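You operate a simulated robot arm through the tools that you are given. There is no shell and no other tool. Be economical: measure what you need, move in short steps, check, and stop when the job is done.

You run a simulated two-armed robot. Do the job below in one go: nothing can be reset, and whatever is moved stays where it is left.

JOB
Pick up the bottle labelled "G57" from the top of the packing bench with one hand, pass it to the other hand and put it on the open shelf of the tall cabinet. Set down upright: bottle.
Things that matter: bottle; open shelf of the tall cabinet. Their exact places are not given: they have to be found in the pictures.

It is judged by the outcome, as a careful person would: the job done as asked, and still so three seconds after it is handed in. It fails if anything else is knocked over, pushed out of place, dropped, spilled or broken.

ROBOT AND FRAMES
Two 7-joint arms with two-finger parallel grippers on one trunk, on a base that drives. Base frame: it is fixed to the floor where the robot stands at the start and does not move with it; the origin is under the middle of the robot, x ahead of it, y to its left, z up; the surface under the hand at the start is at about z = 0.86. Lengths are in m, angles in degrees, forces in N, time in s.
The left shoulder is at the start at [0.05, 0.168, 1.107], the right one opposite. With the tool pointing down near the work surface each hand reaches from about 0.22 to 0.66 m from the robot's upright axis, wherever it stands, measured 20 degrees to its own side. Places, roughly: open shelf of the tall cabinet [-1.4, -1.8, 1]. Payload 1.57 kg a hand.
The TCP of each hand is the grasp point between the finger pads, 0.03 m short of the fingertips. In the tool frame z runs along the fingers and y along their closing line. Largest opening 0.08 m; finger width 0.017, thickness 0.012; the body of the gripper, 0.04 by 0.082 m, starts 0.08 m behind the TCP.
Orientation is that of the tool frame in the base frame, as a unit quaternion [w, x, y, z]. With the fingers straight down and closing along the base's y, the tool's x points along the base's -x, its y along +y and its z along -z.

CONTROLS
- The arms move only by the tool send_rows. It takes "left_moves", "right_moves" or both (then of equal length, played together; a hand with none holds still); each is a list of rows, each a list of 7 numbers: the shift along the base's x, y, z in m, then the turn, a rotation vector about the base's x, y, z in degrees, then the finger opening in m, from 0 to 0.08. In form: [[tx, ty, tz, rx, ry, rz, claw], ...]. A call has 1 to 12 rows; each row shifts and turns the commanded pose from where the row before left it. Rows are played at 5 a second. More than 0.05 m and 8.6 degrees between two rows, or a gripper value outside its range, and nothing of the call is played. A pose out of reach is approached as far as the arm can. The call stops where the force on the tool passes 40 N (or 10 N more than at its start, if that is more) or the arm is blocked; 0.2 s more then pass. The fingers move at their own pace (about 0.045 m/s each) and stop on an object; they squeeze with about 39 N. The grip force told is the motor's: it shows also when the fingers shut on nothing. Time passes only in rows, and 0.2 s behind the last, so rows that do not move let the fingers close. The reply holds the time, the measured pose of the TCP, the force on the tool along the base axes, the opening and the grip force, in the units named above and with some noise, with the torque about the TCP (base axes, N m) and any sound that the robot's microphone picked up.
- Cameras (640 x 400 px; columns grow to the right, rows downward): "scene" is now at [0.1296, 0.0034, 1.3156]; the picture's right is [0.03, -1.00, 0.00], its down [-0.60, -0.02, -0.80] and it looks along [0.80, 0.03, -0.60] (base axes); focal length 287 px, centre (320, 200). "left" rides on the left gripper at [0.072, 0.007, -0.122] in its tool frame; the picture's right is [-0.09, 1.00, 0.00], its down [-0.84, -0.08, -0.54] and it looks along [-0.54, -0.05, 0.84] (tool axes); focal length 238 px, centre (320, 200). "right" rides on the right gripper at [0.072, -0.007, -0.122] in its tool frame; the picture's right is [0.09, 1.00, 0.00], its down [-0.84, 0.08, -0.54] and it looks along [-0.54, 0.05, 0.84] (tool axes); focal length 238 px, centre (320, 200).
- get_image(camera): a new picture of that camera. The clock stands still meanwhile.
- raise_lower(by): slides the trunk up (or, below 0, down) by that many m; the arms and the scene camera ride with it, the base frame stays. It gives what a move gives, with no picture.
- drive_base(legs): drives the robot by 1 to 6 legs, each [ahead, left, turn to the left] in m, m and degrees, along the robot's own axes; the way and the turn of a leg run together, so that a leg with both is an arc; at most 1.5 m and 180 degrees a leg. The arms and the cameras ride along, it lands a little off, and it stops where it bumps. It gives what a move gives.
- turn_head(pan, tilt): turns the head with the scene camera to pan (to the left, within 80 degrees either way) and tilt (down, from -29 to 69), counted from straight ahead of the robot. It gives what a move gives.
- pixel_to_xyz(camera, pixels): for up to 12 pixels [column, row] of the newest picture of that camera ("zoom" is the newest enlarged one), the place [x, y, z] in the base frame of the surface seen there, good to about 0.002 m. The clock stands still meanwhile.
- inspect(camera, box): a new picture of the part [left, top, right, bottom] of that camera's present view, enlarged. The clock stands still meanwhile.
- finish_job(): hands the job in; it is judged then, once.

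Keep the steps short. Do not move on a guess: measure, check each grasp and each placing, and mend mistakes. In all there are 80 turns and 78 pictures (those below and enlarged ones count). Leave the grippers open and the arms clear of the work at the hand-in unless told otherwise, and finish with a single line.

The tools are called after "Call:" by a JSON object that holds its "op" and its "data". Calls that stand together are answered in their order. send_rows: Moves the arms, as the interface text tells. Its arguments: {"type":"object","properties":{"left_moves":{"type":"array"},"right_moves":{"type":"array"}},"required":[]} The other tools are called the same way: raise_lower (by) slides the trunk up or down; drive_base (legs) drives the base; turn_head (pan, tilt) turns the head that bears the scene camera; get_image (camera) takes a picture; pixel_to_xyz (camera, pixels) gives the place of the surface under pixels of a picture; inspect (camera, box) takes an enlarged picture of a part of a camera's view; finish_job () hands the job in.

At the start:

```text
clock: 0.0
left_ee_pos: [0.3899, 0.1273, 1.1477]
left_tool_rot: [0.0, -0.001, 1.0, -0.001]
left_force: [-0.2, 0.0, -0.4]
left_wrist_torque: [0.0, 0.0, -0.01]
left_opening: 0.0798
left_grip_force: 0.1
right_ee_pos: [0.3294, -0.115, 1.1101]
right_tool_rot: [0.0, 0.0, 1.0, 0.0]
right_force: [-0.3, 0.0, 0.0]
right_wrist_torque: [0.01, 0.01, -0.01]
right_opening: 0.0802
right_grip_force: 0.1
trunk travel left (down, up): [-0.275, 0.168]
robot x, y, heading: [-0.0015, -0.0018, -0.0]
head pan, tilt: [1.9, 37.1]
```

scene: 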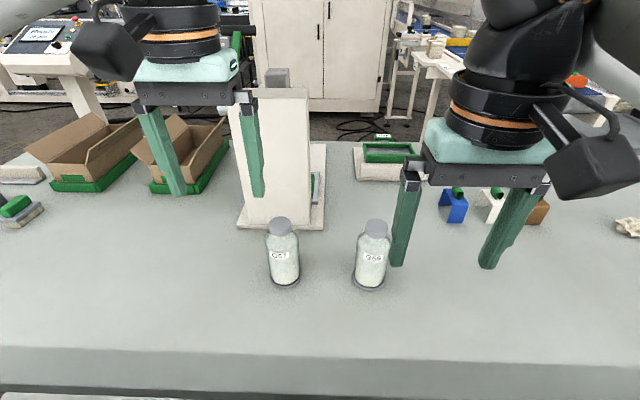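
right: 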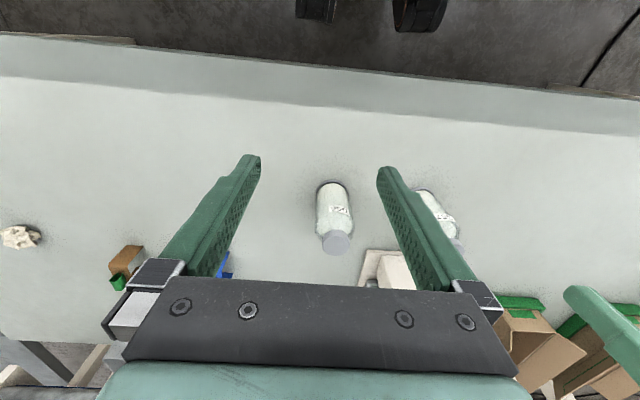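
left: 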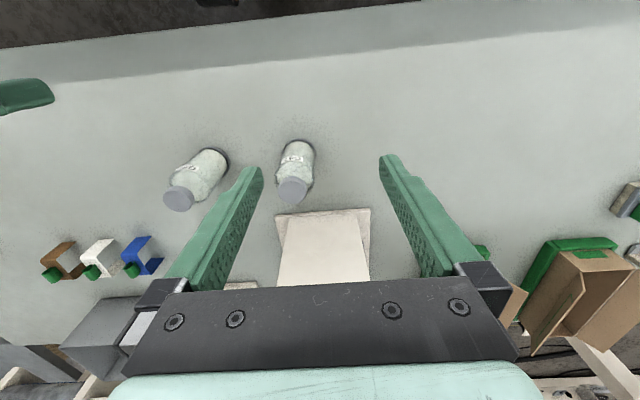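

I see two bottles, near (283,255) and (372,255) in the scene picture. I'll enlarge them to read the labels.

Call:
{"op": "inspect", "data": {"camera": "scene", "box": [240, 200, 420, 310]}}

Call:
{"op": "pixel_to_xyz", "data": {"camera": "scene", "pixels": [[279, 222], [284, 255], [285, 280], [375, 225], [371, 257], [368, 285], [300, 310], [272, 130], [285, 95], [245, 222]]}}

```text
3.56 times, centred on (330, 255) of scene
```

zoom: 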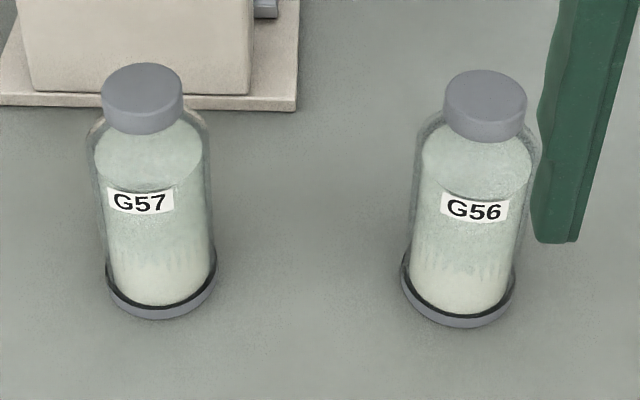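

```text
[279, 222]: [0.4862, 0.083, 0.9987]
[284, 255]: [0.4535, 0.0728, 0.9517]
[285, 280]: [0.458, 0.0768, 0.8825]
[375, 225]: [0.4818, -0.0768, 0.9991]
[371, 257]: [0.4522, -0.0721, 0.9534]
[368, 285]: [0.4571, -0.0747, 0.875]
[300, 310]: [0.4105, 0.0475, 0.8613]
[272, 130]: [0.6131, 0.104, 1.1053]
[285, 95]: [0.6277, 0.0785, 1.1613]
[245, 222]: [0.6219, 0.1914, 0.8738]
```

G57 is the left bottle, standing at about (0.485, 0.078) with its top near z 1.0. Next I'll measure the cap edges and body edges in the zoom.

Call:
{"op": "pixel_to_xyz", "data": {"camera": "zoom", "pixels": [[142, 82], [106, 84], [178, 84], [142, 66], [142, 98], [142, 125], [108, 220], [205, 220], [155, 300], [112, 270], [210, 270], [142, 134]]}}

Call:
{"op": "inspect", "data": {"camera": "left", "box": [140, 120, 360, 260]}}

```text
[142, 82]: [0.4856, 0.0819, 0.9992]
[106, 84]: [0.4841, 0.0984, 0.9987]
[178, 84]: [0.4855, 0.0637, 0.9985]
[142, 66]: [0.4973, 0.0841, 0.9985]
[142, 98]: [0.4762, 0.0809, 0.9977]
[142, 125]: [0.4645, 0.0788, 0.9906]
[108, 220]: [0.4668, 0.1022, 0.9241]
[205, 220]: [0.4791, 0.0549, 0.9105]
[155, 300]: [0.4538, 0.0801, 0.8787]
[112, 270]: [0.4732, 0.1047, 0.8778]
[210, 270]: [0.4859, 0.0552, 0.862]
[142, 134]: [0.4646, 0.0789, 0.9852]
```

```text
2.86 times, centred on (250, 190) of left
```

zoom: 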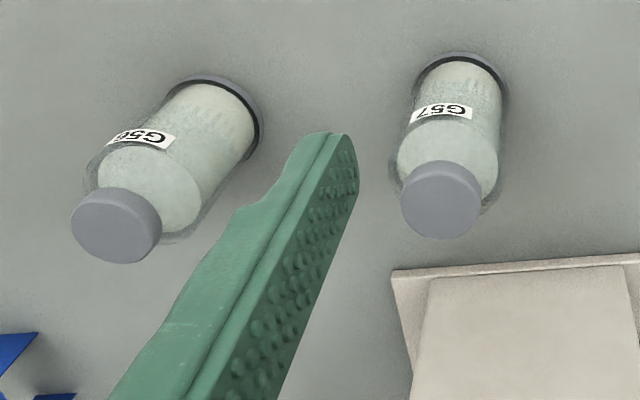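

G57's cap centre is near (0.483, 0.081), its top is at 0.9985 and the body is about 0.054 wide. I'll bring the left hand over it, staying high.

Call:
{"op": "send_rows", "data": {"left_moves": [[0.03, -0.015, 0, 0, 0, 0, 0.08], [0.03, -0.015, 0, 0, 0, 0, 0.08], [0.033, -0.0163, 0, 0, 0, 0, 0.08], [0, 0, -0.04, 0, 0, 0, 0.08], [0, 0, -0.04, 0, 0, 0, 0.08], [0, 0, 0, 0, 0, 0, 0.08]]}}

Call:
{"op": "get_image", "data": {"camera": "left"}}

Call:
{"op": "get_image", "data": {"camera": "scene"}}

```text
clock: 1.4
left_ee_pos: [0.484, 0.0788, 1.067]
left_tool_rot: [0.001, -0.001, 1.0, -0.002]
left_force: [1.7, 0.1, 0.4]
left_wrist_torque: [0.0, -0.01, 0.01]
left_opening: 0.0801
left_grip_force: 0.0
right_ee_pos: [0.3278, -0.1153, 1.1097]
right_tool_rot: [0.0, 0.0, 1.0, 0.0]
right_force: [0.0, -0.2, 0.4]
right_wrist_torque: [-0.01, -0.04, 0.01]
right_opening: 0.0801
right_grip_force: 0.0
trunk travel left (down, up): [-0.275, 0.168]
robot x, y, heading: [-0.0022, -0.0006, -0.0]
head pan, tilt: [1.9, 37.1]
```

```text
72 pictures are left
```

left: 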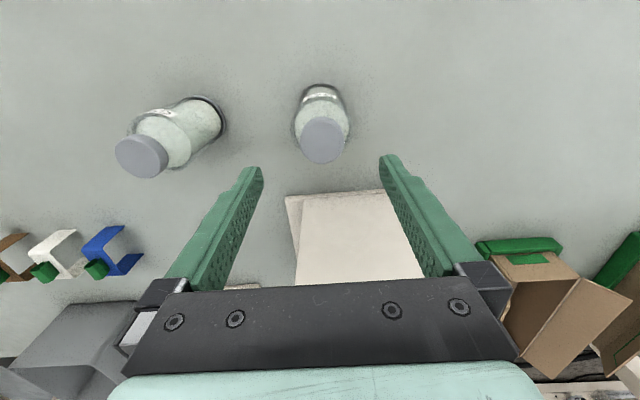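

```text
71 pictures are left
```

scene: 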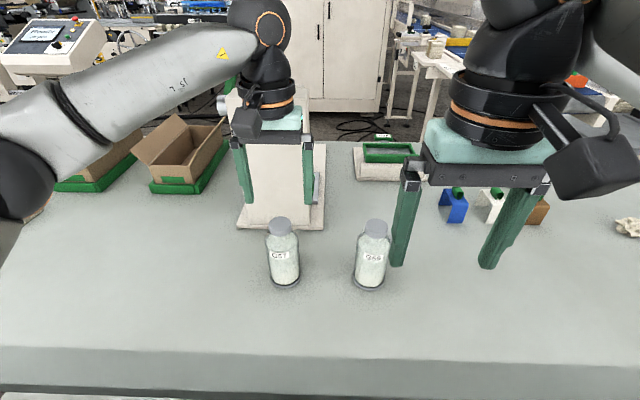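

Call:
{"op": "pixel_to_xyz", "data": {"camera": "left", "pixels": [[322, 140], [300, 140], [346, 140], [322, 120], [322, 160]]}}

Call:
{"op": "pixel_to_xyz", "data": {"camera": "scene", "pixels": [[310, 200], [248, 200], [278, 222], [306, 180]]}}

```text
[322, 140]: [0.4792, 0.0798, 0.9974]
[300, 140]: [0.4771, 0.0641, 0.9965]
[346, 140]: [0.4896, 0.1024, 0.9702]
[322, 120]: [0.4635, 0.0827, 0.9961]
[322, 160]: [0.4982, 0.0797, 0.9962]
```

```text
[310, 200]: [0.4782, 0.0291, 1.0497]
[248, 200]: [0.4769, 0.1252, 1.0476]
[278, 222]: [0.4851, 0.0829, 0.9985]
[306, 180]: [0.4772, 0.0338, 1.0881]
```

Both cameras put the axis at about (0.481, 0.081). I'll make that small correction and go down to TCP z 0.955, fingers open.

Call:
{"op": "send_rows", "data": {"left_moves": [[-0.003, 0.002, -0.03, 0, 0, 0, 0.08], [0, 0, -0.03, 0, 0, 0, 0.08], [0, 0, -0.03, 0, 0, 0, 0.08], [0, 0, -0.022, 0, 0, 0, 0.08], [0, 0, 0, 0, 0, 0, 0.08]]}}

Call:
{"op": "get_image", "data": {"camera": "scene"}}

Call:
{"op": "get_image", "data": {"camera": "left"}}

```text
clock: 2.6
left_ee_pos: [0.4803, 0.0846, 0.9552]
left_tool_rot: [-0.001, -0.001, 1.0, -0.001]
left_force: [0.3, 0.0, 0.9]
left_wrist_torque: [0.02, 0.03, 0.03]
left_opening: 0.0801
left_grip_force: 0.0
right_ee_pos: [0.3267, -0.1143, 1.1112]
right_tool_rot: [0.0, 0.0, 1.0, 0.0]
right_force: [-0.2, -0.1, 0.5]
right_wrist_torque: [0.04, 0.0, 0.01]
right_opening: 0.08
right_grip_force: 0.1
trunk travel left (down, up): [-0.275, 0.168]
robot x, y, heading: [0.0004, 0.0001, 0.2]
head pan, tilt: [1.9, 37.1]
```

```text
70 pictures are left
```

scene: 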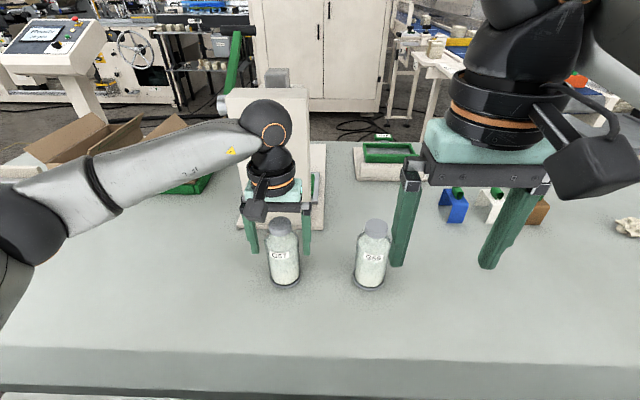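

```text
69 pictures are left
```

left: 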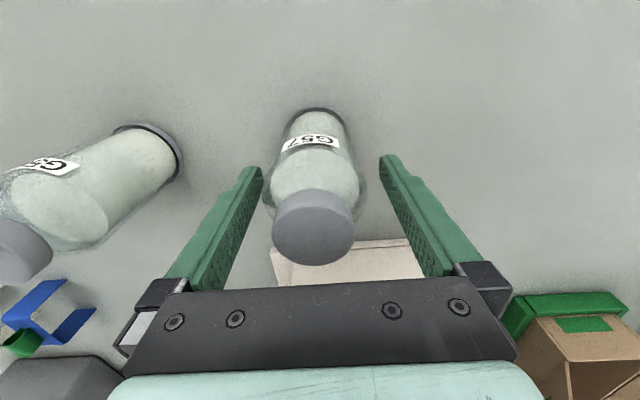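

Call:
{"op": "pixel_to_xyz", "data": {"camera": "left", "pixels": [[314, 225], [275, 225], [354, 225], [314, 195], [250, 185], [393, 175]]}}

```text
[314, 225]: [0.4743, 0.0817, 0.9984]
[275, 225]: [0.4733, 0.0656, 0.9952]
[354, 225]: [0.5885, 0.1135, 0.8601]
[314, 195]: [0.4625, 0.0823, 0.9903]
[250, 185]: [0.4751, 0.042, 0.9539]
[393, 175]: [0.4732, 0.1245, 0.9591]
```

Bottle centre y is about 0.081 and the fingers' middle is at 0.083, so I'll shift by -0.002 and close.

Call:
{"op": "send_rows", "data": {"left_moves": [[0.001, -0.002, 0, 0, 0, 0, 0.08], [0, 0, 0, 0, 0, 0, 0.06], [0, 0, 0, 0, 0, 0, 0.04], [0, 0, 0, 0, 0, 0, 0.04], [0, 0, 0, 0, 0, 0, 0.04], [0, 0, 0, 0, 0, 0, 0.04]]}}

Call:
{"op": "get_image", "data": {"camera": "left"}}

```text
clock: 4.0
left_ee_pos: [0.4826, 0.0805, 0.9555]
left_tool_rot: [0.0, -0.001, 1.0, -0.001]
left_force: [0.1, -0.5, 1.2]
left_wrist_torque: [0.0, 0.01, -0.03]
left_opening: 0.0594
left_grip_force: 38.9
right_ee_pos: [0.3288, -0.1146, 1.1117]
right_tool_rot: [0.0, 0.0, 1.0, 0.0]
right_force: [-0.6, -0.7, 0.2]
right_wrist_torque: [0.02, 0.0, 0.0]
right_opening: 0.0801
right_grip_force: 0.0
trunk travel left (down, up): [-0.275, 0.168]
robot x, y, heading: [-0.0009, 0.0003, 0.3]
head pan, tilt: [1.9, 37.1]
```

```text
68 pictures are left
```

left: 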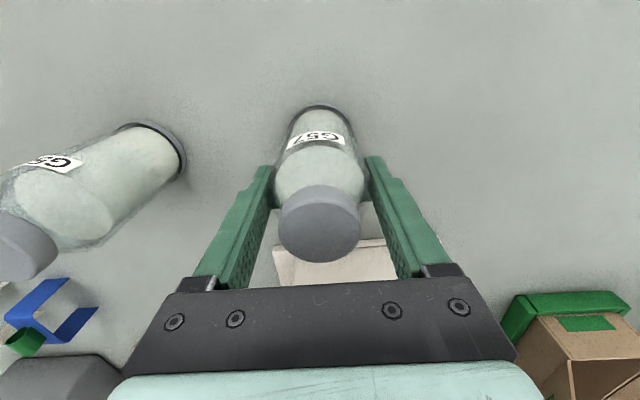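

The fingers stopped at 0.0594 opening with 39 N, so the bottle is held. I'll lift it straight up by 0.15 and check.

Call:
{"op": "send_rows", "data": {"left_moves": [[0, 0, 0.02, 0, 0, 0, 0.04], [0, 0, 0.03, 0, 0, 0, 0.04], [0, 0, 0.04, 0, 0, 0, 0.04], [0, 0, 0.04, 0, 0, 0, 0.04], [0, 0, 0.03, 0, 0, 0, 0.04], [0, 0, 0.02, 0, 0, 0, 0.04], [0, 0, 0, 0, 0, 0, 0.04]]}}

Call:
{"op": "get_image", "data": {"camera": "scene"}}

```text
clock: 5.6
left_ee_pos: [0.4821, 0.0815, 1.1358]
left_tool_rot: [-0.001, -0.001, 1.0, -0.001]
left_force: [0.6, 0.4, -2.6]
left_wrist_torque: [-0.02, 0.04, -0.04]
left_opening: 0.0593
left_grip_force: 38.9
right_ee_pos: [0.328, -0.1132, 1.1111]
right_tool_rot: [-0.001, 0.0, 1.0, -0.001]
right_force: [0.6, -0.4, 0.8]
right_wrist_torque: [-0.01, -0.02, 0.01]
right_opening: 0.0803
right_grip_force: 0.2
trunk travel left (down, up): [-0.275, 0.168]
robot x, y, heading: [0.0041, 0.0007, 0.1]
head pan, tilt: [1.9, 37.1]
```

```text
67 pictures are left
```

scene: 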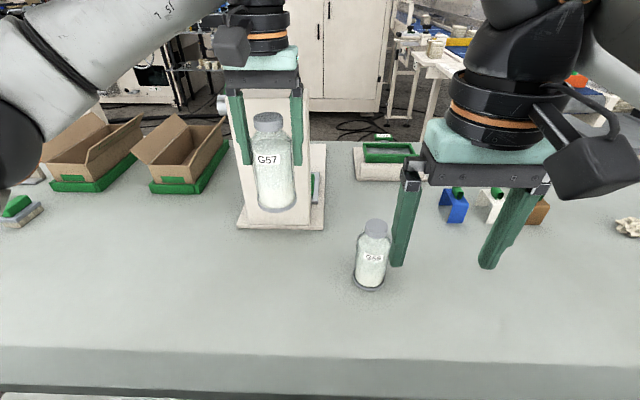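

The bottle hangs upright in the left hand. Before driving I'll look to both sides to see what is around the robot and find the cabinet.

Call:
{"op": "turn_head", "data": {"pan": -80, "tilt": 20}}

Call:
{"op": "get_image", "data": {"camera": "scene"}}

```text
clock: 7.2
left_ee_pos: [0.482, 0.0815, 1.1372]
left_tool_rot: [0.0, 0.0, 1.0, -0.001]
left_force: [-0.3, 0.2, -3.0]
left_wrist_torque: [0.02, 0.0, -0.01]
left_opening: 0.0596
left_grip_force: 38.4
right_ee_pos: [0.3275, -0.1151, 1.1106]
right_tool_rot: [0.001, 0.0, 1.0, -0.001]
right_force: [-0.1, -0.4, 0.1]
right_wrist_torque: [-0.01, -0.03, 0.03]
right_opening: 0.0799
right_grip_force: 0.0
trunk travel left (down, up): [-0.275, 0.168]
robot x, y, heading: [0.0022, -0.0028, -0.1]
head pan, tilt: [-80.0, 20.0]
```

```text
66 pictures are left
```

scene: 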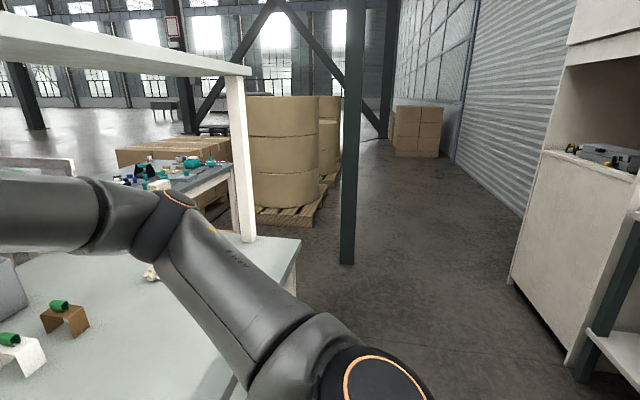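

The cabinet with its open niche is at the right edge of the picture, with a rack nearer to us. I'll measure some points on them and on the floor.

Call:
{"op": "pixel_to_xyz", "data": {"camera": "scene", "pixels": [[546, 152], [569, 360], [511, 280], [630, 178], [570, 60], [636, 40], [580, 370], [636, 215], [345, 262], [620, 250], [635, 385], [300, 250]]}}

Call:
{"op": "inspect", "data": {"camera": "scene", "box": [480, 0, 640, 400]}}

```text
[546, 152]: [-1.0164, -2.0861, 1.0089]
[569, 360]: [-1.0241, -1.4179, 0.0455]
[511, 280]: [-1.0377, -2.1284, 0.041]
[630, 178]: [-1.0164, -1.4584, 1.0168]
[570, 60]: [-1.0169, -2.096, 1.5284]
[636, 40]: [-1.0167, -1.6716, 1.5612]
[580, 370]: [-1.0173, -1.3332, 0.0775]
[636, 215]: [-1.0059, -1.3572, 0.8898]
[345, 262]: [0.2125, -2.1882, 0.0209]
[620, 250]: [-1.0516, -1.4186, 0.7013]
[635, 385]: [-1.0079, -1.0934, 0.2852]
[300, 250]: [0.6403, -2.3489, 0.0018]
```

```text
1.00 times, centred on (560, 200) of scene (not enlarged: the box is as wide or as high as the picture)
```

zoom: 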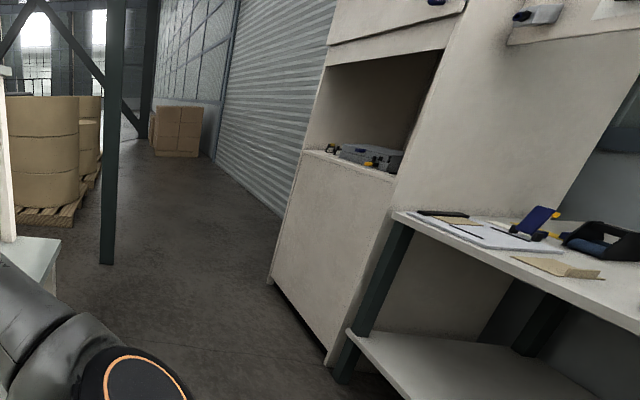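

The cabinet front is at x ≈ -1.016, spanning y from -2.09 to -1.41, with the shelf at z ≈ 1.01 and some tools on its near side. I'll pull the bottle in a little, then back the base 0.35 m away from the bench for the handover.

Call:
{"op": "send_rows", "data": {"left_moves": [[-0.03, 0, 0.01, 0, 0, 0, 0.04], [-0.03, 0, 0.01, 0, 0, 0, 0.04], [0, 0, 0, 0, 0, 0, 0.04]]}}

Call:
{"op": "drive_base", "data": {"legs": [[-0.35, 0, 0]]}}

Call:
{"op": "get_image", "data": {"camera": "scene"}}

```text
clock: 8.0
left_ee_pos: [0.4268, 0.0804, 1.1516]
left_tool_rot: [-0.006, -0.002, 1.0, 0.002]
left_force: [-0.7, -0.3, -2.5]
left_wrist_torque: [-0.01, -0.02, -0.02]
left_opening: 0.059
left_grip_force: 38.4
right_ee_pos: [0.3328, -0.1164, 1.1091]
right_tool_rot: [-0.002, 0.0, 1.0, 0.0]
right_force: [0.0, -0.5, -1.0]
right_wrist_torque: [0.02, 0.0, 0.02]
right_opening: 0.0799
right_grip_force: 0.1
trunk travel left (down, up): [-0.275, 0.168]
robot x, y, heading: [0.0034, -0.0027, -0.0]
head pan, tilt: [-80.0, 20.0]
```

```text
clock: 10.3
left_ee_pos: [0.0613, 0.0806, 1.1583]
left_tool_rot: [0.0, -0.003, 1.0, -0.001]
left_force: [-0.9, 1.4, -2.0]
left_wrist_torque: [-0.01, 0.0, 0.0]
left_opening: 0.0594
left_grip_force: 39.1
right_ee_pos: [-0.0318, -0.1146, 1.1117]
right_tool_rot: [-0.001, -0.002, 1.0, 0.0]
right_force: [-0.3, -0.2, -0.5]
right_wrist_torque: [0.02, -0.01, 0.02]
right_opening: 0.0801
right_grip_force: 0.0
trunk travel left (down, up): [-0.275, 0.168]
robot x, y, heading: [-0.3583, -0.0014, 0.2]
head pan, tilt: [-80.0, 20.0]
```

```text
64 pictures are left
```

scene: 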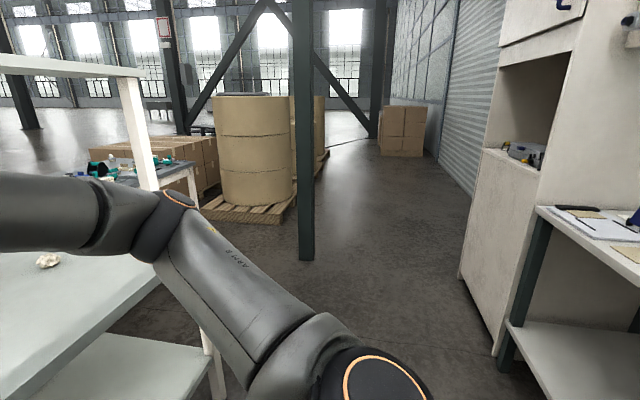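

The path is clear. For the handover the left hand turns -45° and moves forward, while the right hand tilts to 30° below horizontal so it can come in low on the body. I'll start with both well apart.

Call:
{"op": "send_rows", "data": {"left_moves": [[0.0163, -0.0025, 0, 0, 0, -5.625, 0.04], [0.0163, -0.0025, 0, 0, 0, -5.625, 0.04], [0.0163, -0.0025, 0, 0, 0, -5.625, 0.04], [0.0163, -0.0025, 0, 0, 0, -5.625, 0.04], [0.0163, -0.0025, 0, 0, 0, -5.625, 0.04], [0.0163, -0.0025, 0, 0, 0, -5.625, 0.04], [0.0163, -0.0025, 0, 0, 0, -5.625, 0.04], [0.0163, -0.0025, 0, 0, 0, -5.625, 0.04], [0, 0, 0, 0, 0, 0, 0.04]], "right_moves": [[0.0154, -0.002, 0.0075, 0, -7.5, 0, 0.08], [0.0154, -0.002, 0.0075, 0, -7.5, 0, 0.08], [0.0154, -0.002, 0.0075, 0, -7.5, 0, 0.08], [0.0154, -0.002, 0.0075, 0, -7.5, 0, 0.08], [0.0154, -0.002, 0.0075, 0, -7.5, 0, 0.08], [0.0154, -0.002, 0.0075, 0, -7.5, 0, 0.08], [0.0154, -0.002, 0.0075, 0, -7.5, 0, 0.08], [0.0154, -0.002, 0.0075, 0, -7.5, 0, 0.08], [0, 0, 0, 0, 0, 0, 0.08]]}}

Call:
{"op": "turn_head", "data": {"pan": 0, "tilt": 30}}

Call:
{"op": "get_image", "data": {"camera": "scene"}}

```text
clock: 12.3
left_ee_pos: [0.1348, 0.0588, 1.1332]
left_tool_rot: [0.001, 0.379, 0.925, -0.001]
left_force: [0.2, 0.0, -3.3]
left_wrist_torque: [-0.03, 0.0, -0.03]
left_opening: 0.0592
left_grip_force: 39.5
left hand out of reach, approached as far as the arm can: row 7, 8
right_ee_pos: [0.0916, -0.1307, 1.1721]
right_tool_rot: [0.501, -0.001, 0.865, -0.001]
right_force: [-0.4, -0.6, 0.4]
right_wrist_torque: [0.0, -0.01, 0.0]
right_opening: 0.0798
right_grip_force: 0.0
trunk travel left (down, up): [-0.275, 0.168]
robot x, y, heading: [-0.3592, 0.0002, 0.1]
head pan, tilt: [-80.0, 20.0]
```

```text
clock: 13.8
left_ee_pos: [0.1345, 0.059, 1.132]
left_tool_rot: [0.001, 0.379, 0.925, -0.001]
left_force: [0.0, 0.1, -3.1]
left_wrist_torque: [0.0, -0.02, 0.02]
left_opening: 0.0595
left_grip_force: 39.2
right_ee_pos: [0.092, -0.1325, 1.171]
right_tool_rot: [0.5, -0.001, 0.866, -0.001]
right_force: [0.0, 0.3, 1.2]
right_wrist_torque: [-0.02, -0.01, -0.02]
right_opening: 0.0801
right_grip_force: 0.1
trunk travel left (down, up): [-0.275, 0.168]
robot x, y, heading: [-0.3609, -0.0028, -0.1]
head pan, tilt: [0.0, 30.0]
```

```text
63 pictures are left
```

scene: 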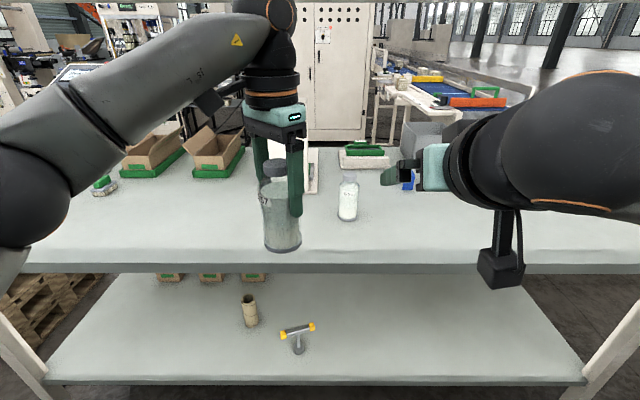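

The left hand is at its reach limit at this height, so I'll ease it back 0.03 and lower it 0.03. The right hand turns 45° towards it, keeping its distance.

Call:
{"op": "send_rows", "data": {"left_moves": [[-0.015, 0, -0.01, 0, 0, 0, 0.04], [-0.015, 0, -0.01, 0, 0, 0, 0.04], [0, 0, -0.01, 0, 0, 0, 0.04], [0, 0, 0, 0, 0, 0, 0.04], [0, 0, 0, 0, 0, 0, 0.04], [0, 0, 0, 0, 0, 0, 0.04], [0, 0, 0, 0, 0, 0, 0.04]], "right_moves": [[0, 0, 0, 0, 0, 7.5, 0.08], [0, 0, 0, 0, 0, 7.5, 0.08], [0, 0, 0, 0, 0, 7.5, 0.08], [0, 0, 0, 0, 0, 7.5, 0.08], [0, 0, 0, 0, 0, 7.5, 0.08], [0, 0, 0, 0, 0, 7.5, 0.08], [0, 0, 0, 0, 0, 0, 0.08]]}}

Call:
{"op": "get_image", "data": {"camera": "scene"}}

Call:
{"op": "get_image", "data": {"camera": "right"}}

```text
clock: 15.4
left_ee_pos: [0.1051, 0.0593, 1.1021]
left_tool_rot: [-0.001, 0.38, 0.925, -0.001]
left_force: [0.0, 0.8, -2.2]
left_wrist_torque: [-0.05, -0.01, 0.0]
left_opening: 0.0591
left_grip_force: 39.1
right_ee_pos: [0.0924, -0.1302, 1.1714]
right_tool_rot: [0.462, -0.334, 0.799, 0.192]
right_force: [1.1, 0.2, -0.2]
right_wrist_torque: [-0.01, -0.04, 0.01]
right_opening: 0.0801
right_grip_force: 0.1
trunk travel left (down, up): [-0.275, 0.168]
robot x, y, heading: [-0.3607, -0.0019, 0.3]
head pan, tilt: [0.0, 30.0]
```

```text
62 pictures are left
```

scene: 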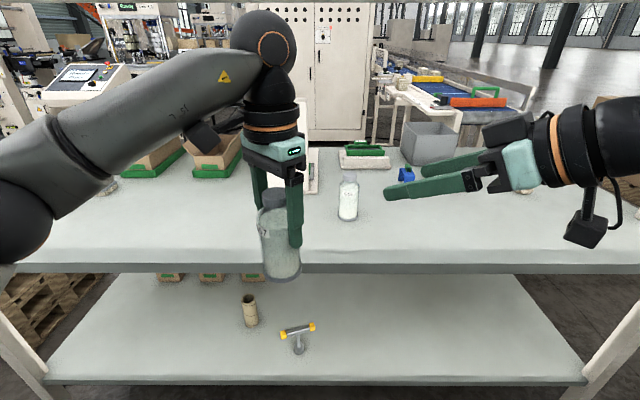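

```text
61 pictures are left
```

right: 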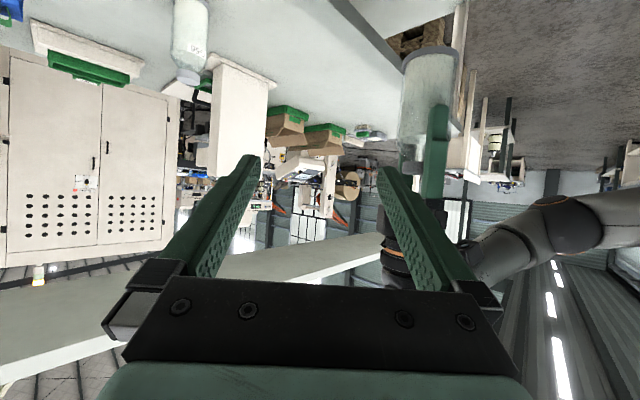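

Both hands are as planned. The right fingers point along (0.61, 0.61, -0.5), and I'll move them to a point 0.13 m short of the bottle on that line.

Call:
{"op": "send_rows", "data": {"right_moves": [[-0.011, 0.018, -0.009, 0, 0, 0, 0.08], [-0.011, 0.018, -0.009, 0, 0, 0, 0.08], [-0.011, 0.018, -0.009, 0, 0, 0, 0.08], [-0.011, 0.018, -0.009, 0, 0, 0, 0.08], [-0.011, 0.018, -0.009, 0, 0, 0, 0.08], [-0.011, 0.019, -0.008, 0, 0, 0, 0.08], [0, 0, 0, 0, 0, 0, 0.08]]}}

Call:
{"op": "get_image", "data": {"camera": "scene"}}

Call:
{"op": "get_image", "data": {"camera": "right"}}

```text
clock: 17.0
left_ee_pos: [0.1046, 0.0595, 1.1034]
left_tool_rot: [0.0, 0.381, 0.925, -0.001]
left_force: [1.0, 0.2, -3.9]
left_wrist_torque: [-0.02, -0.02, -0.01]
left_opening: 0.0594
left_grip_force: 38.9
right_ee_pos: [0.0251, -0.0203, 1.1181]
right_tool_rot: [0.463, -0.332, 0.8, 0.191]
right_force: [0.5, -0.1, -0.2]
right_wrist_torque: [-0.04, -0.01, -0.01]
right_opening: 0.08
right_grip_force: 0.0
trunk travel left (down, up): [-0.275, 0.168]
robot x, y, heading: [-0.3626, -0.0009, 0.0]
head pan, tilt: [0.0, 30.0]
```

```text
60 pictures are left
```

scene: 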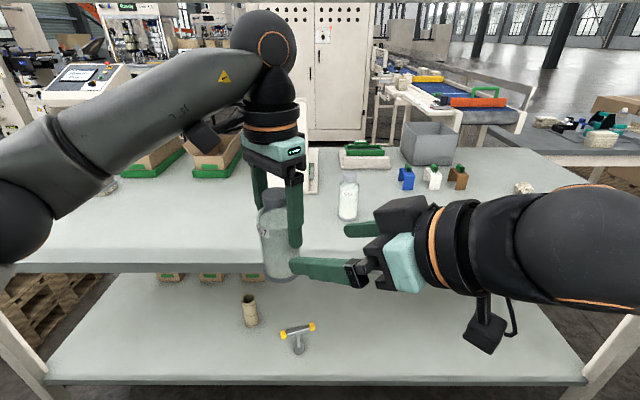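

```text
59 pictures are left
```

right: 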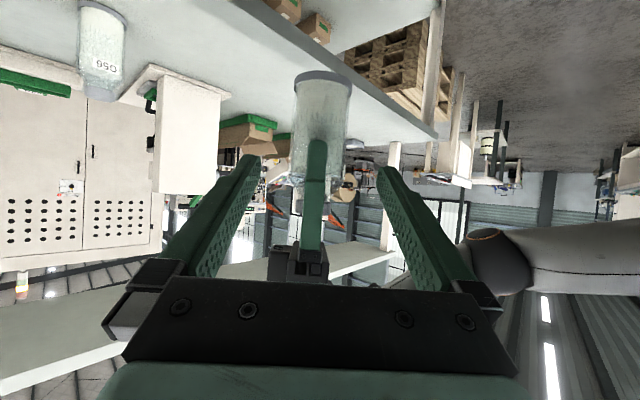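

The reach is good and the bottle sits centred between the right fingers, at column ~322. I'll measure the bottle's actual base and sides with the right and scene cameras.

Call:
{"op": "pixel_to_xyz", "data": {"camera": "right", "pixels": [[322, 75], [322, 84], [298, 85], [350, 88], [322, 120], [320, 150]]}}

Call:
{"op": "inspect", "data": {"camera": "scene", "box": [220, 130, 400, 310]}}

Call:
{"op": "pixel_to_xyz", "data": {"camera": "scene", "pixels": [[280, 275], [278, 240], [262, 250], [290, 250], [281, 282]]}}

```text
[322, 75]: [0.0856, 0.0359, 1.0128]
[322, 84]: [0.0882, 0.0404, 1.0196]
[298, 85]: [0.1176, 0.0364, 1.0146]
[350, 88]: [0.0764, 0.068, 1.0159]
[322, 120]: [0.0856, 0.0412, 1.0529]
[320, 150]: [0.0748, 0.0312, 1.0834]
```

```text
2.22 times, centred on (310, 220) of scene
```

zoom: 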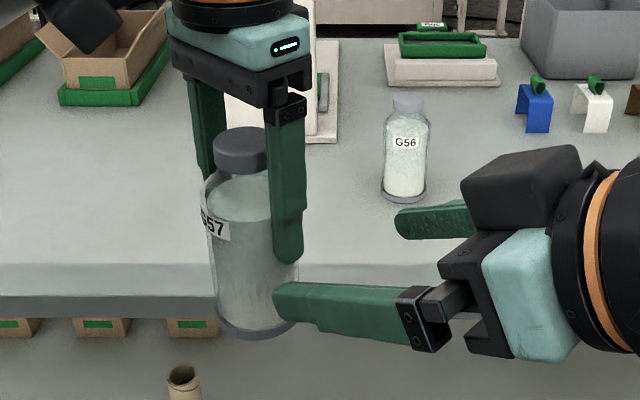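

```text
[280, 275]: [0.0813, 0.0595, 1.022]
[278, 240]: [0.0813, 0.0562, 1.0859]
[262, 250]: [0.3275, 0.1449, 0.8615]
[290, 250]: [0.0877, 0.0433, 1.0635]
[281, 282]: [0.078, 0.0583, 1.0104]
```

Bottle base is at z ≈ 1.009 and the axis at about (0.105, 0.059). I'll advance 0.10 m along the fingers, then look.

Call:
{"op": "send_rows", "data": {"right_moves": [[0.0153, 0.0153, -0.0125, 0, 0, 0, 0.08], [0.0153, 0.0153, -0.0125, 0, 0, 0, 0.08], [0.0153, 0.0153, -0.0125, 0, 0, 0, 0.08], [0.0153, 0.0153, -0.0125, 0, 0, 0, 0.08], [0, 0, 0, 0, 0, 0, 0.08]]}}

Call:
{"op": "inspect", "data": {"camera": "scene", "box": [220, 130, 400, 310]}}

Call:
{"op": "get_image", "data": {"camera": "right"}}

```text
clock: 18.2
left_ee_pos: [0.1061, 0.0593, 1.1037]
left_tool_rot: [-0.001, 0.38, 0.925, -0.001]
left_force: [-1.1, -0.5, -3.2]
left_wrist_torque: [-0.01, -0.02, 0.01]
left_opening: 0.059
left_grip_force: 39.4
right_ee_pos: [0.0878, 0.041, 1.0681]
right_tool_rot: [0.462, -0.333, 0.799, 0.191]
right_force: [0.3, 0.2, -0.4]
right_wrist_torque: [-0.01, 0.0, 0.0]
right_opening: 0.0801
right_grip_force: 0.0
trunk travel left (down, up): [-0.275, 0.168]
robot x, y, heading: [-0.3589, -0.0018, 0.1]
head pan, tilt: [0.0, 30.0]
```

```text
2.22 times, centred on (310, 220) of scene
```

zoom: 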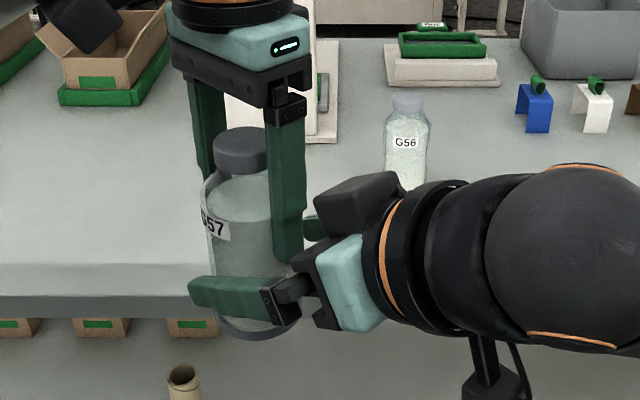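

```text
56 pictures are left
```

right: 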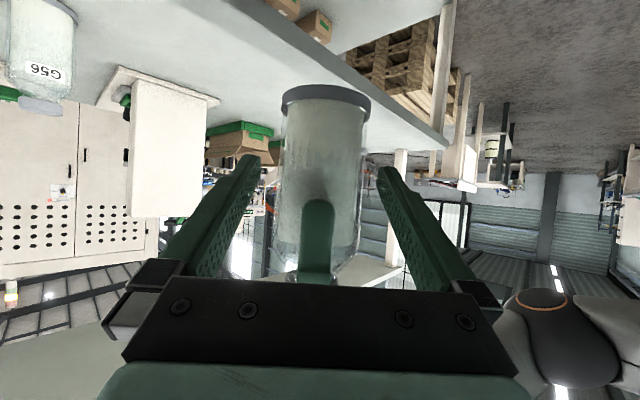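

There is about 0.018 m left between the right palm and the near left finger, and the pads are nearly on the axis. I'll advance 0.016 more with a 1 mm sideways trim, then close the right fingers.

Call:
{"op": "send_rows", "data": {"right_moves": [[0.005, 0.006, -0.005, 0, 0, 0, 0.08], [0.0053, 0.0065, -0.0042, 0, 0, 0, 0.08], [0, 0, 0, 0, 0, 0, 0.08], [0, 0, 0, 0, 0, 0, 0.065], [0, 0, 0, 0, 0, 0, 0.055], [0, 0, 0, 0, 0, 0, 0.04], [0, 0, 0, 0, 0, 0, 0.04], [0, 0, 0, 0, 0, 0, 0.04]]}}

Call:
{"op": "inspect", "data": {"camera": "scene", "box": [220, 130, 400, 310]}}

Call:
{"op": "get_image", "data": {"camera": "right"}}

```text
clock: 20.0
left_ee_pos: [0.1049, 0.0594, 1.1036]
left_tool_rot: [0.001, 0.38, 0.925, -0.001]
left_force: [-2.4, 2.7, -3.0]
left_wrist_torque: [-0.36, -0.05, -0.06]
left_opening: 0.0593
left_grip_force: 39.5
right_ee_pos: [0.0972, 0.0532, 1.0583]
right_tool_rot: [0.463, -0.332, 0.8, 0.19]
right_force: [3.2, -3.1, 0.6]
right_wrist_torque: [0.48, 0.19, 0.06]
right_opening: 0.059
right_grip_force: 39.1
trunk travel left (down, up): [-0.275, 0.168]
robot x, y, heading: [-0.3589, 0.0004, 0.2]
head pan, tilt: [0.0, 30.0]
```

```text
2.22 times, centred on (310, 220) of scene
```

zoom: 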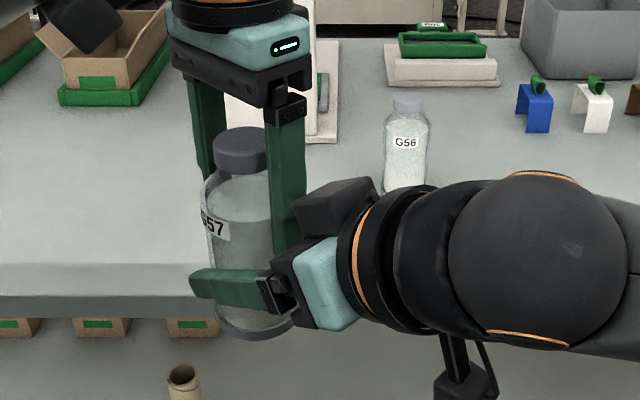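

```text
54 pictures are left
```

right: 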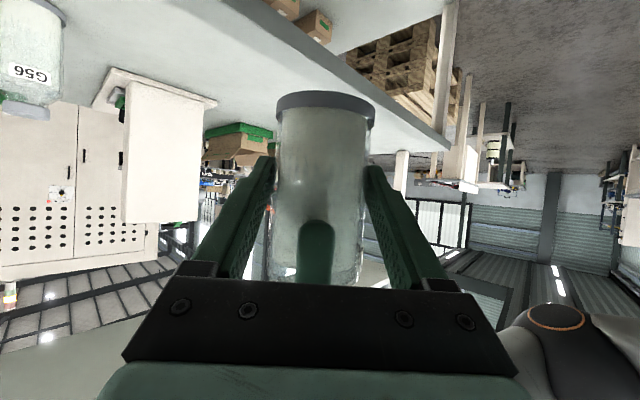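

The right hand now grips at 0.059 opening with 39 N. I'll open the left fingers only slightly, to 0.066, so they don't touch the right palm, and let things settle.

Call:
{"op": "send_rows", "data": {"left_moves": [[0, 0, 0, 0, 0, 0, 0.066], [0, 0, 0, 0, 0, 0, 0.066], [0, 0, 0, 0, 0, 0, 0.066]]}}

Call:
{"op": "inspect", "data": {"camera": "scene", "box": [220, 130, 400, 310]}}

```text
clock: 20.8
left_ee_pos: [0.1048, 0.0581, 1.1025]
left_tool_rot: [-0.001, 0.38, 0.925, -0.001]
left_force: [-0.5, -1.1, -0.4]
left_wrist_torque: [0.01, 0.01, -0.02]
left_opening: 0.066
left_grip_force: 0.0
right_ee_pos: [0.097, 0.0527, 1.0579]
right_tool_rot: [0.462, -0.333, 0.799, 0.191]
right_force: [-0.1, -0.7, 0.3]
right_wrist_torque: [-0.04, -0.01, 0.0]
right_opening: 0.0588
right_grip_force: 39.0
trunk travel left (down, up): [-0.275, 0.168]
robot x, y, heading: [-0.3602, -0.0001, 0.2]
head pan, tilt: [0.0, 30.0]
```

```text
2.22 times, centred on (310, 220) of scene
```

zoom: 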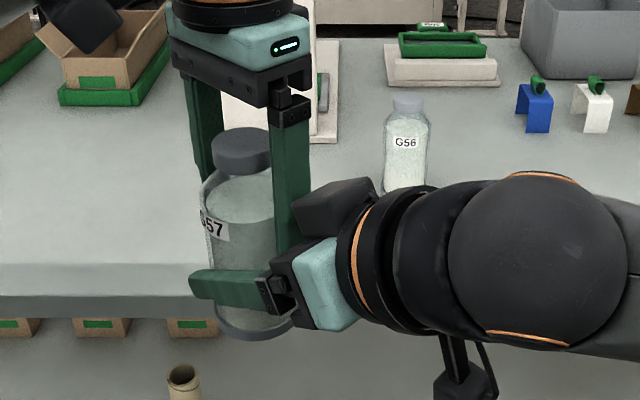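

The left hand is free of load. I'll raise it slowly, first 0.02 and then the rest, watching for contact.

Call:
{"op": "send_rows", "data": {"left_moves": [[0, 0, 0.01, 0, 0, 0, 0.066], [0, 0, 0.02, 0, 0, 0, 0.066], [0, 0, 0, 0, 0, 0, 0.066]]}}

Call:
{"op": "inspect", "data": {"camera": "scene", "box": [220, 130, 400, 310]}}

```text
clock: 21.6
left_ee_pos: [0.1056, 0.0579, 1.1329]
left_tool_rot: [-0.001, 0.381, 0.925, 0.0]
left_force: [0.5, 0.4, -1.0]
left_wrist_torque: [0.0, -0.01, 0.02]
left_opening: 0.0662
left_grip_force: 0.1
right_ee_pos: [0.0983, 0.0522, 1.0574]
right_tool_rot: [0.462, -0.332, 0.8, 0.19]
right_force: [0.5, 0.0, -0.5]
right_wrist_torque: [-0.02, 0.02, 0.0]
right_opening: 0.0589
right_grip_force: 38.6
trunk travel left (down, up): [-0.275, 0.168]
robot x, y, heading: [-0.3598, 0.0003, 0.1]
head pan, tilt: [0.0, 30.0]
```

```text
2.22 times, centred on (310, 220) of scene
```

zoom: 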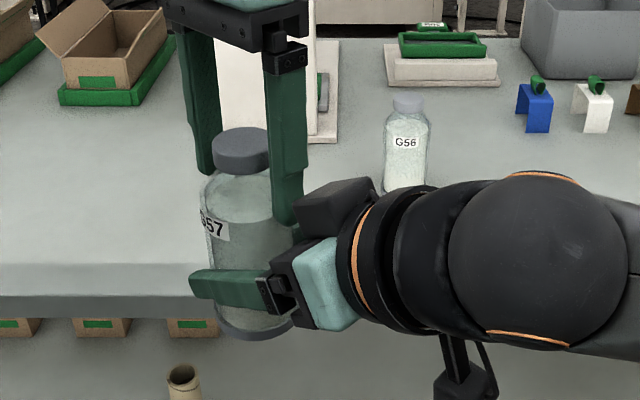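

The bottle stays put as the left fingers rise. I'll raise the left hand clear by 0.07, then move it left and away.

Call:
{"op": "send_rows", "data": {"left_moves": [[0, 0, 0.02, 0, 0, 0, 0.066], [0, 0, 0.02, 0, 0, 0, 0.066], [0, 0, 0.02, 0, 0, 0, 0.066], [0, 0, 0.01, 0, 0, 0, 0.066], [-0.01, 0.03, 0.01, 0, 0, 0, 0.07], [-0.01, 0.04, 0, 0, 0, 0, 0.08], [-0.01, 0.04, 0, 0, 0, 0, 0.08], [0, 0.03, 0, 0, 0, 0, 0.08], [0, 0, 0, 0, 0, 0, 0.08]]}}

Call:
{"op": "get_image", "data": {"camera": "scene"}}

```text
clock: 23.6
left_ee_pos: [0.0524, 0.1881, 1.1948]
left_tool_rot: [0.0, 0.38, 0.925, 0.0]
left_force: [-0.1, 0.8, -0.4]
left_wrist_torque: [-0.01, -0.03, -0.03]
left_opening: 0.0799
left_grip_force: 0.1
left hand out of reach, approached as far as the arm can: row 4, 6, 7, 8
right_ee_pos: [0.0973, 0.0517, 1.0584]
right_tool_rot: [0.463, -0.332, 0.8, 0.19]
right_force: [-0.7, -0.8, 0.4]
right_wrist_torque: [0.01, 0.03, 0.0]
right_opening: 0.0589
right_grip_force: 39.7
trunk travel left (down, up): [-0.275, 0.168]
robot x, y, heading: [-0.3622, 0.0021, 0.1]
head pan, tilt: [0.0, 30.0]
```

```text
51 pictures are left
```

scene: 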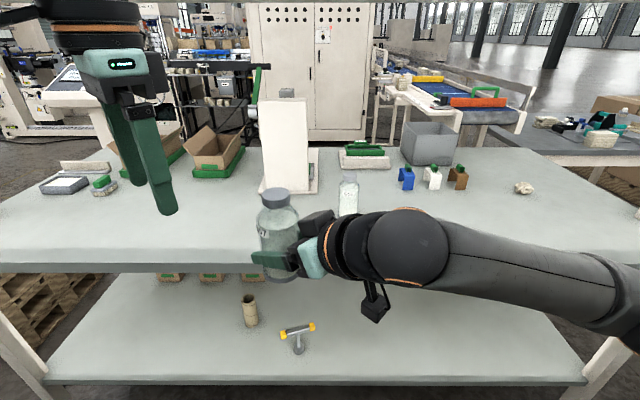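

The handover is done: the right hand alone holds the bottle upright. I'll turn the right hand to point straight ahead on its own side and raised, and pull the left hand back.

Call:
{"op": "send_rows", "data": {"left_moves": [[-0.01, 0, 0, 0, 0, 5.625, 0.08], [-0.01, 0, 0, 0, 0, 5.625, 0.08], [-0.01, 0, 0, 0, 0, 5.625, 0.08], [-0.01, 0, 0, 0, 0, 5.625, 0.08], [-0.01, 0, 0, 0, 0, 5.625, 0.08], [-0.01, 0, 0, 0, 0, 5.625, 0.08], [-0.01, 0, 0, 0, 0, 5.625, 0.08], [-0.01, 0, 0, 0, 0, 5.625, 0.08], [0, 0, 0, 0, 0, 0, 0.08]], "right_moves": [[0, -0.0225, 0.011, 0, 0, -5.625, 0.04], [0, -0.0225, 0.011, 0, 0, -5.625, 0.04], [0, -0.0225, 0.011, 0, 0, -5.625, 0.04], [0, -0.0225, 0.011, 0, 0, -5.625, 0.04], [0, -0.0225, 0.011, 0, 0, -5.625, 0.04], [0, -0.0225, 0.011, 0, 0, -5.625, 0.04], [0, -0.0225, 0.011, 0, 0, -5.625, 0.04], [0, -0.0225, 0.011, 0, 0, -5.625, 0.04], [0, 0, 0, 0, 0, 0, 0.04]]}}

Call:
{"op": "get_image", "data": {"camera": "scene"}}

```text
clock: 25.6
left_ee_pos: [-0.0273, 0.1885, 1.1934]
left_tool_rot: [-0.001, -0.004, 1.0, -0.001]
left_force: [0.0, -0.3, -0.4]
left_wrist_torque: [-0.01, -0.03, -0.03]
left_opening: 0.0799
left_grip_force: 0.0
right_ee_pos: [0.0978, -0.1273, 1.1476]
right_tool_rot: [0.499, -0.001, 0.866, -0.001]
right_force: [0.5, 0.8, -2.8]
right_wrist_torque: [-0.05, 0.03, -0.02]
right_opening: 0.0591
right_grip_force: 38.9
trunk travel left (down, up): [-0.275, 0.168]
robot x, y, heading: [-0.356, -0.004, 0.2]
head pan, tilt: [0.0, 30.0]
```

```text
50 pictures are left
```

scene: 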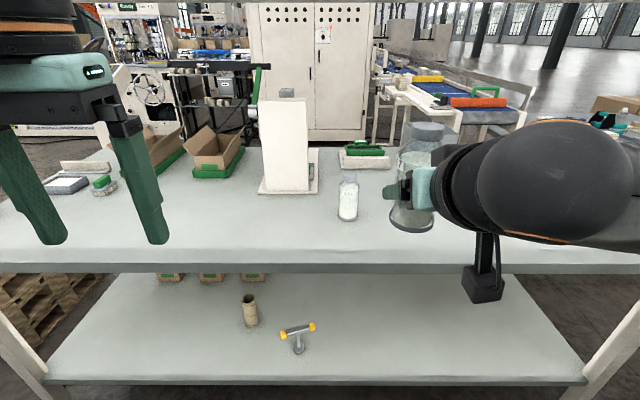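

I'll raise the trunk by 0.08 for clearance, then turn right 90° on the spot to face along the aisle and look.

Call:
{"op": "raise_lower", "data": {"by": 0.08}}

Call:
{"op": "drive_base", "data": {"legs": [[0, 0, -45], [0, 0, -45]]}}

Call:
{"op": "get_image", "data": {"camera": "scene"}}

```text
clock: 26.8
left_ee_pos: [-0.0279, 0.1881, 1.2746]
left_tool_rot: [0.0, -0.002, 1.0, -0.002]
left_force: [-0.7, -0.5, -0.1]
left_wrist_torque: [0.02, 0.01, 0.05]
left_opening: 0.08
left_grip_force: 0.1
right_ee_pos: [0.0975, -0.1272, 1.2271]
right_tool_rot: [0.5, -0.002, 0.866, -0.001]
right_force: [0.1, 0.4, -3.7]
right_wrist_torque: [0.02, -0.01, -0.02]
right_opening: 0.0589
right_grip_force: 39.1
trunk travel left (down, up): [-0.355, 0.088]
robot x, y, heading: [-0.3598, -0.0019, 0.1]
head pan, tilt: [0.0, 30.0]
```

```text
clock: 31.3
left_ee_pos: [-0.1686, -0.3318, 1.2746]
left_tool_rot: [0.0, 0.702, 0.712, -0.001]
left_force: [-0.5, 0.5, 0.5]
left_wrist_torque: [0.03, 0.03, -0.03]
left_opening: 0.08
left_grip_force: 0.0
right_ee_pos: [-0.4822, -0.4597, 1.2279]
right_tool_rot: [0.355, 0.608, 0.617, -0.352]
right_force: [-0.8, -0.1, -2.2]
right_wrist_torque: [0.03, -0.01, 0.04]
right_opening: 0.0586
right_grip_force: 38.6
trunk travel left (down, up): [-0.355, 0.088]
robot x, y, heading: [-0.3578, 0.0003, -89.3]
head pan, tilt: [0.0, 30.0]
```

```text
49 pictures are left
```

scene: 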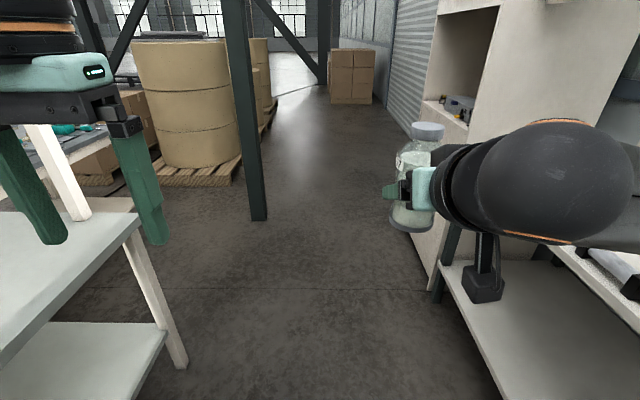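

The aisle ahead is clear and the bottle is held well. I'll drive ahead 1.2 m, drifting 0.06 to the left, then look at the shelf.

Call:
{"op": "drive_base", "data": {"legs": [[1.2, 0.06, 0]]}}

Call:
{"op": "turn_head", "data": {"pan": -60, "tilt": 15}}

Call:
{"op": "get_image", "data": {"camera": "scene"}}

```text
clock: 37.5
left_ee_pos: [-0.0664, -1.5527, 1.2736]
left_tool_rot: [-0.001, 0.692, 0.722, 0.0]
left_force: [0.3, -0.1, -0.7]
left_wrist_torque: [0.04, 0.0, 0.03]
left_opening: 0.0799
left_grip_force: 0.0
right_ee_pos: [-0.3759, -1.6883, 1.2281]
right_tool_rot: [0.359, 0.6, 0.624, -0.348]
right_force: [-0.2, 0.0, -3.1]
right_wrist_torque: [0.04, -0.01, -0.04]
right_opening: 0.0589
right_grip_force: 38.5
trunk travel left (down, up): [-0.355, 0.088]
robot x, y, heading: [-0.2674, -1.2247, -87.7]
head pan, tilt: [0.0, 30.0]
```

```text
clock: 38.8
left_ee_pos: [-0.0661, -1.5522, 1.2746]
left_tool_rot: [0.0, 0.692, 0.722, 0.0]
left_force: [0.4, -0.1, -0.2]
left_wrist_torque: [0.0, 0.0, 0.01]
left_opening: 0.08
left_grip_force: 0.0
right_ee_pos: [-0.3758, -1.688, 1.2266]
right_tool_rot: [0.36, 0.6, 0.625, -0.347]
right_force: [-0.5, 0.5, -3.3]
right_wrist_torque: [0.03, -0.01, 0.0]
right_opening: 0.0586
right_grip_force: 38.9
trunk travel left (down, up): [-0.355, 0.088]
robot x, y, heading: [-0.2684, -1.2271, -87.8]
head pan, tilt: [-60.0, 15.0]
```

```text
48 pictures are left
```

scene: 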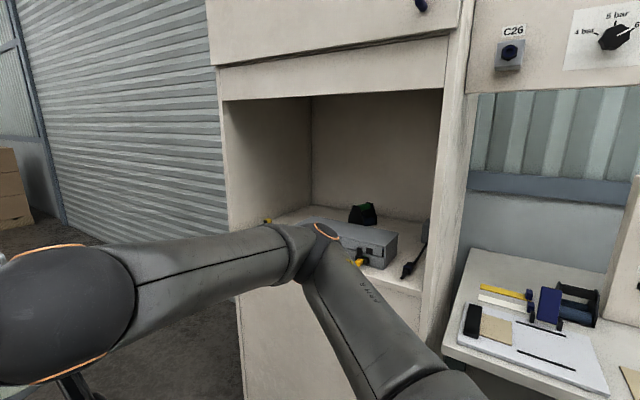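

The shelf holds a grey case, a wrench and some small things, so I need a square look to find a free spot. I'll drive ahead 0.32 and turn right 45° twice to face the cabinet.

Call:
{"op": "drive_base", "data": {"legs": [[0.32, 0, 0], [0, 0, -46], [0, 0, -46]]}}

Call:
{"op": "turn_head", "data": {"pan": 0, "tilt": 25}}

Call:
{"op": "get_image", "data": {"camera": "scene"}}

```text
clock: 45.1
left_ee_pos: [-0.5873, -1.7394, 1.2735]
left_tool_rot: [-0.001, 1.0, 0.007, 0.0]
left_force: [0.2, 0.3, 0.1]
left_wrist_torque: [0.01, 0.02, 0.03]
left_opening: 0.0798
left_grip_force: 0.1
right_ee_pos: [-0.7135, -1.4252, 1.2274]
right_tool_rot: [0.001, 0.866, 0.005, -0.5]
right_force: [0.3, -0.7, -2.9]
right_wrist_torque: [0.01, -0.02, -0.02]
right_opening: 0.0588
right_grip_force: 39.3
trunk travel left (down, up): [-0.355, 0.088]
robot x, y, heading: [-0.2549, -1.5483, -179.4]
head pan, tilt: [-60.0, 15.0]
```

```text
clock: 46.4
left_ee_pos: [-0.5854, -1.7402, 1.2748]
left_tool_rot: [0.0, 1.0, 0.008, 0.0]
left_force: [0.1, 1.1, 0.3]
left_wrist_torque: [0.03, 0.02, 0.02]
left_opening: 0.0799
left_grip_force: 0.1
right_ee_pos: [-0.7126, -1.4261, 1.228]
right_tool_rot: [0.003, 0.867, 0.007, -0.499]
right_force: [0.6, 0.4, -2.6]
right_wrist_torque: [-0.01, -0.03, 0.01]
right_opening: 0.059
right_grip_force: 39.1
trunk travel left (down, up): [-0.355, 0.088]
robot x, y, heading: [-0.2535, -1.5508, -179.5]
head pan, tilt: [0.0, 25.0]
```

```text
47 pictures are left
```

scene: 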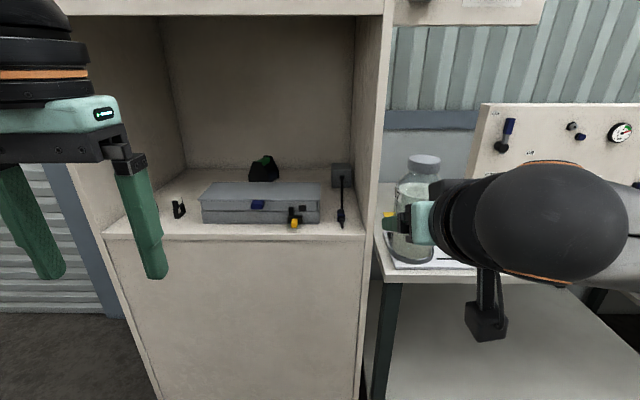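

Call:
{"op": "inspect", "data": {"camera": "scene", "box": [90, 140, 390, 260]}}

Call:
{"op": "pixel_to_xyz", "data": {"camera": "scene", "pixels": [[108, 236], [125, 215], [172, 218], [183, 217], [178, 200], [202, 222], [319, 220], [293, 228], [340, 225], [362, 234], [190, 195], [230, 237]]}}

```text
2.13 times, centred on (240, 200) of scene
```

zoom: 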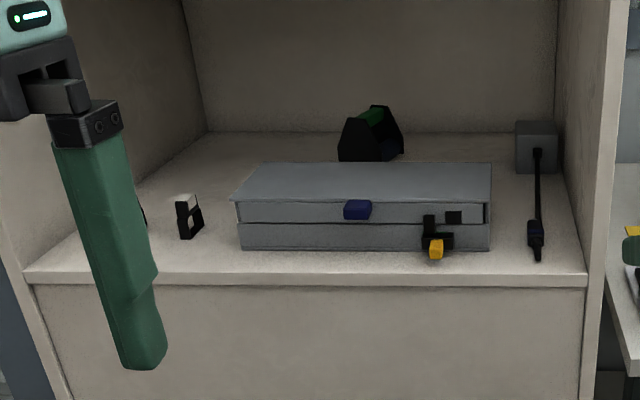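

```text
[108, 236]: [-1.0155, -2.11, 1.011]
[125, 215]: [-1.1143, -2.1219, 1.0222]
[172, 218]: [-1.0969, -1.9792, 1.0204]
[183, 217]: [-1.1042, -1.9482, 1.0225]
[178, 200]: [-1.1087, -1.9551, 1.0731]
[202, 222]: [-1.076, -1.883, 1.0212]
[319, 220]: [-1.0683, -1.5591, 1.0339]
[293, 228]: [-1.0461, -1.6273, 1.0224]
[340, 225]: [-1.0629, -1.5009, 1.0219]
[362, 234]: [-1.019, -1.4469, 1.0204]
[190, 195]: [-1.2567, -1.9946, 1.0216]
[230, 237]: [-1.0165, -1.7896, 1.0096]
```

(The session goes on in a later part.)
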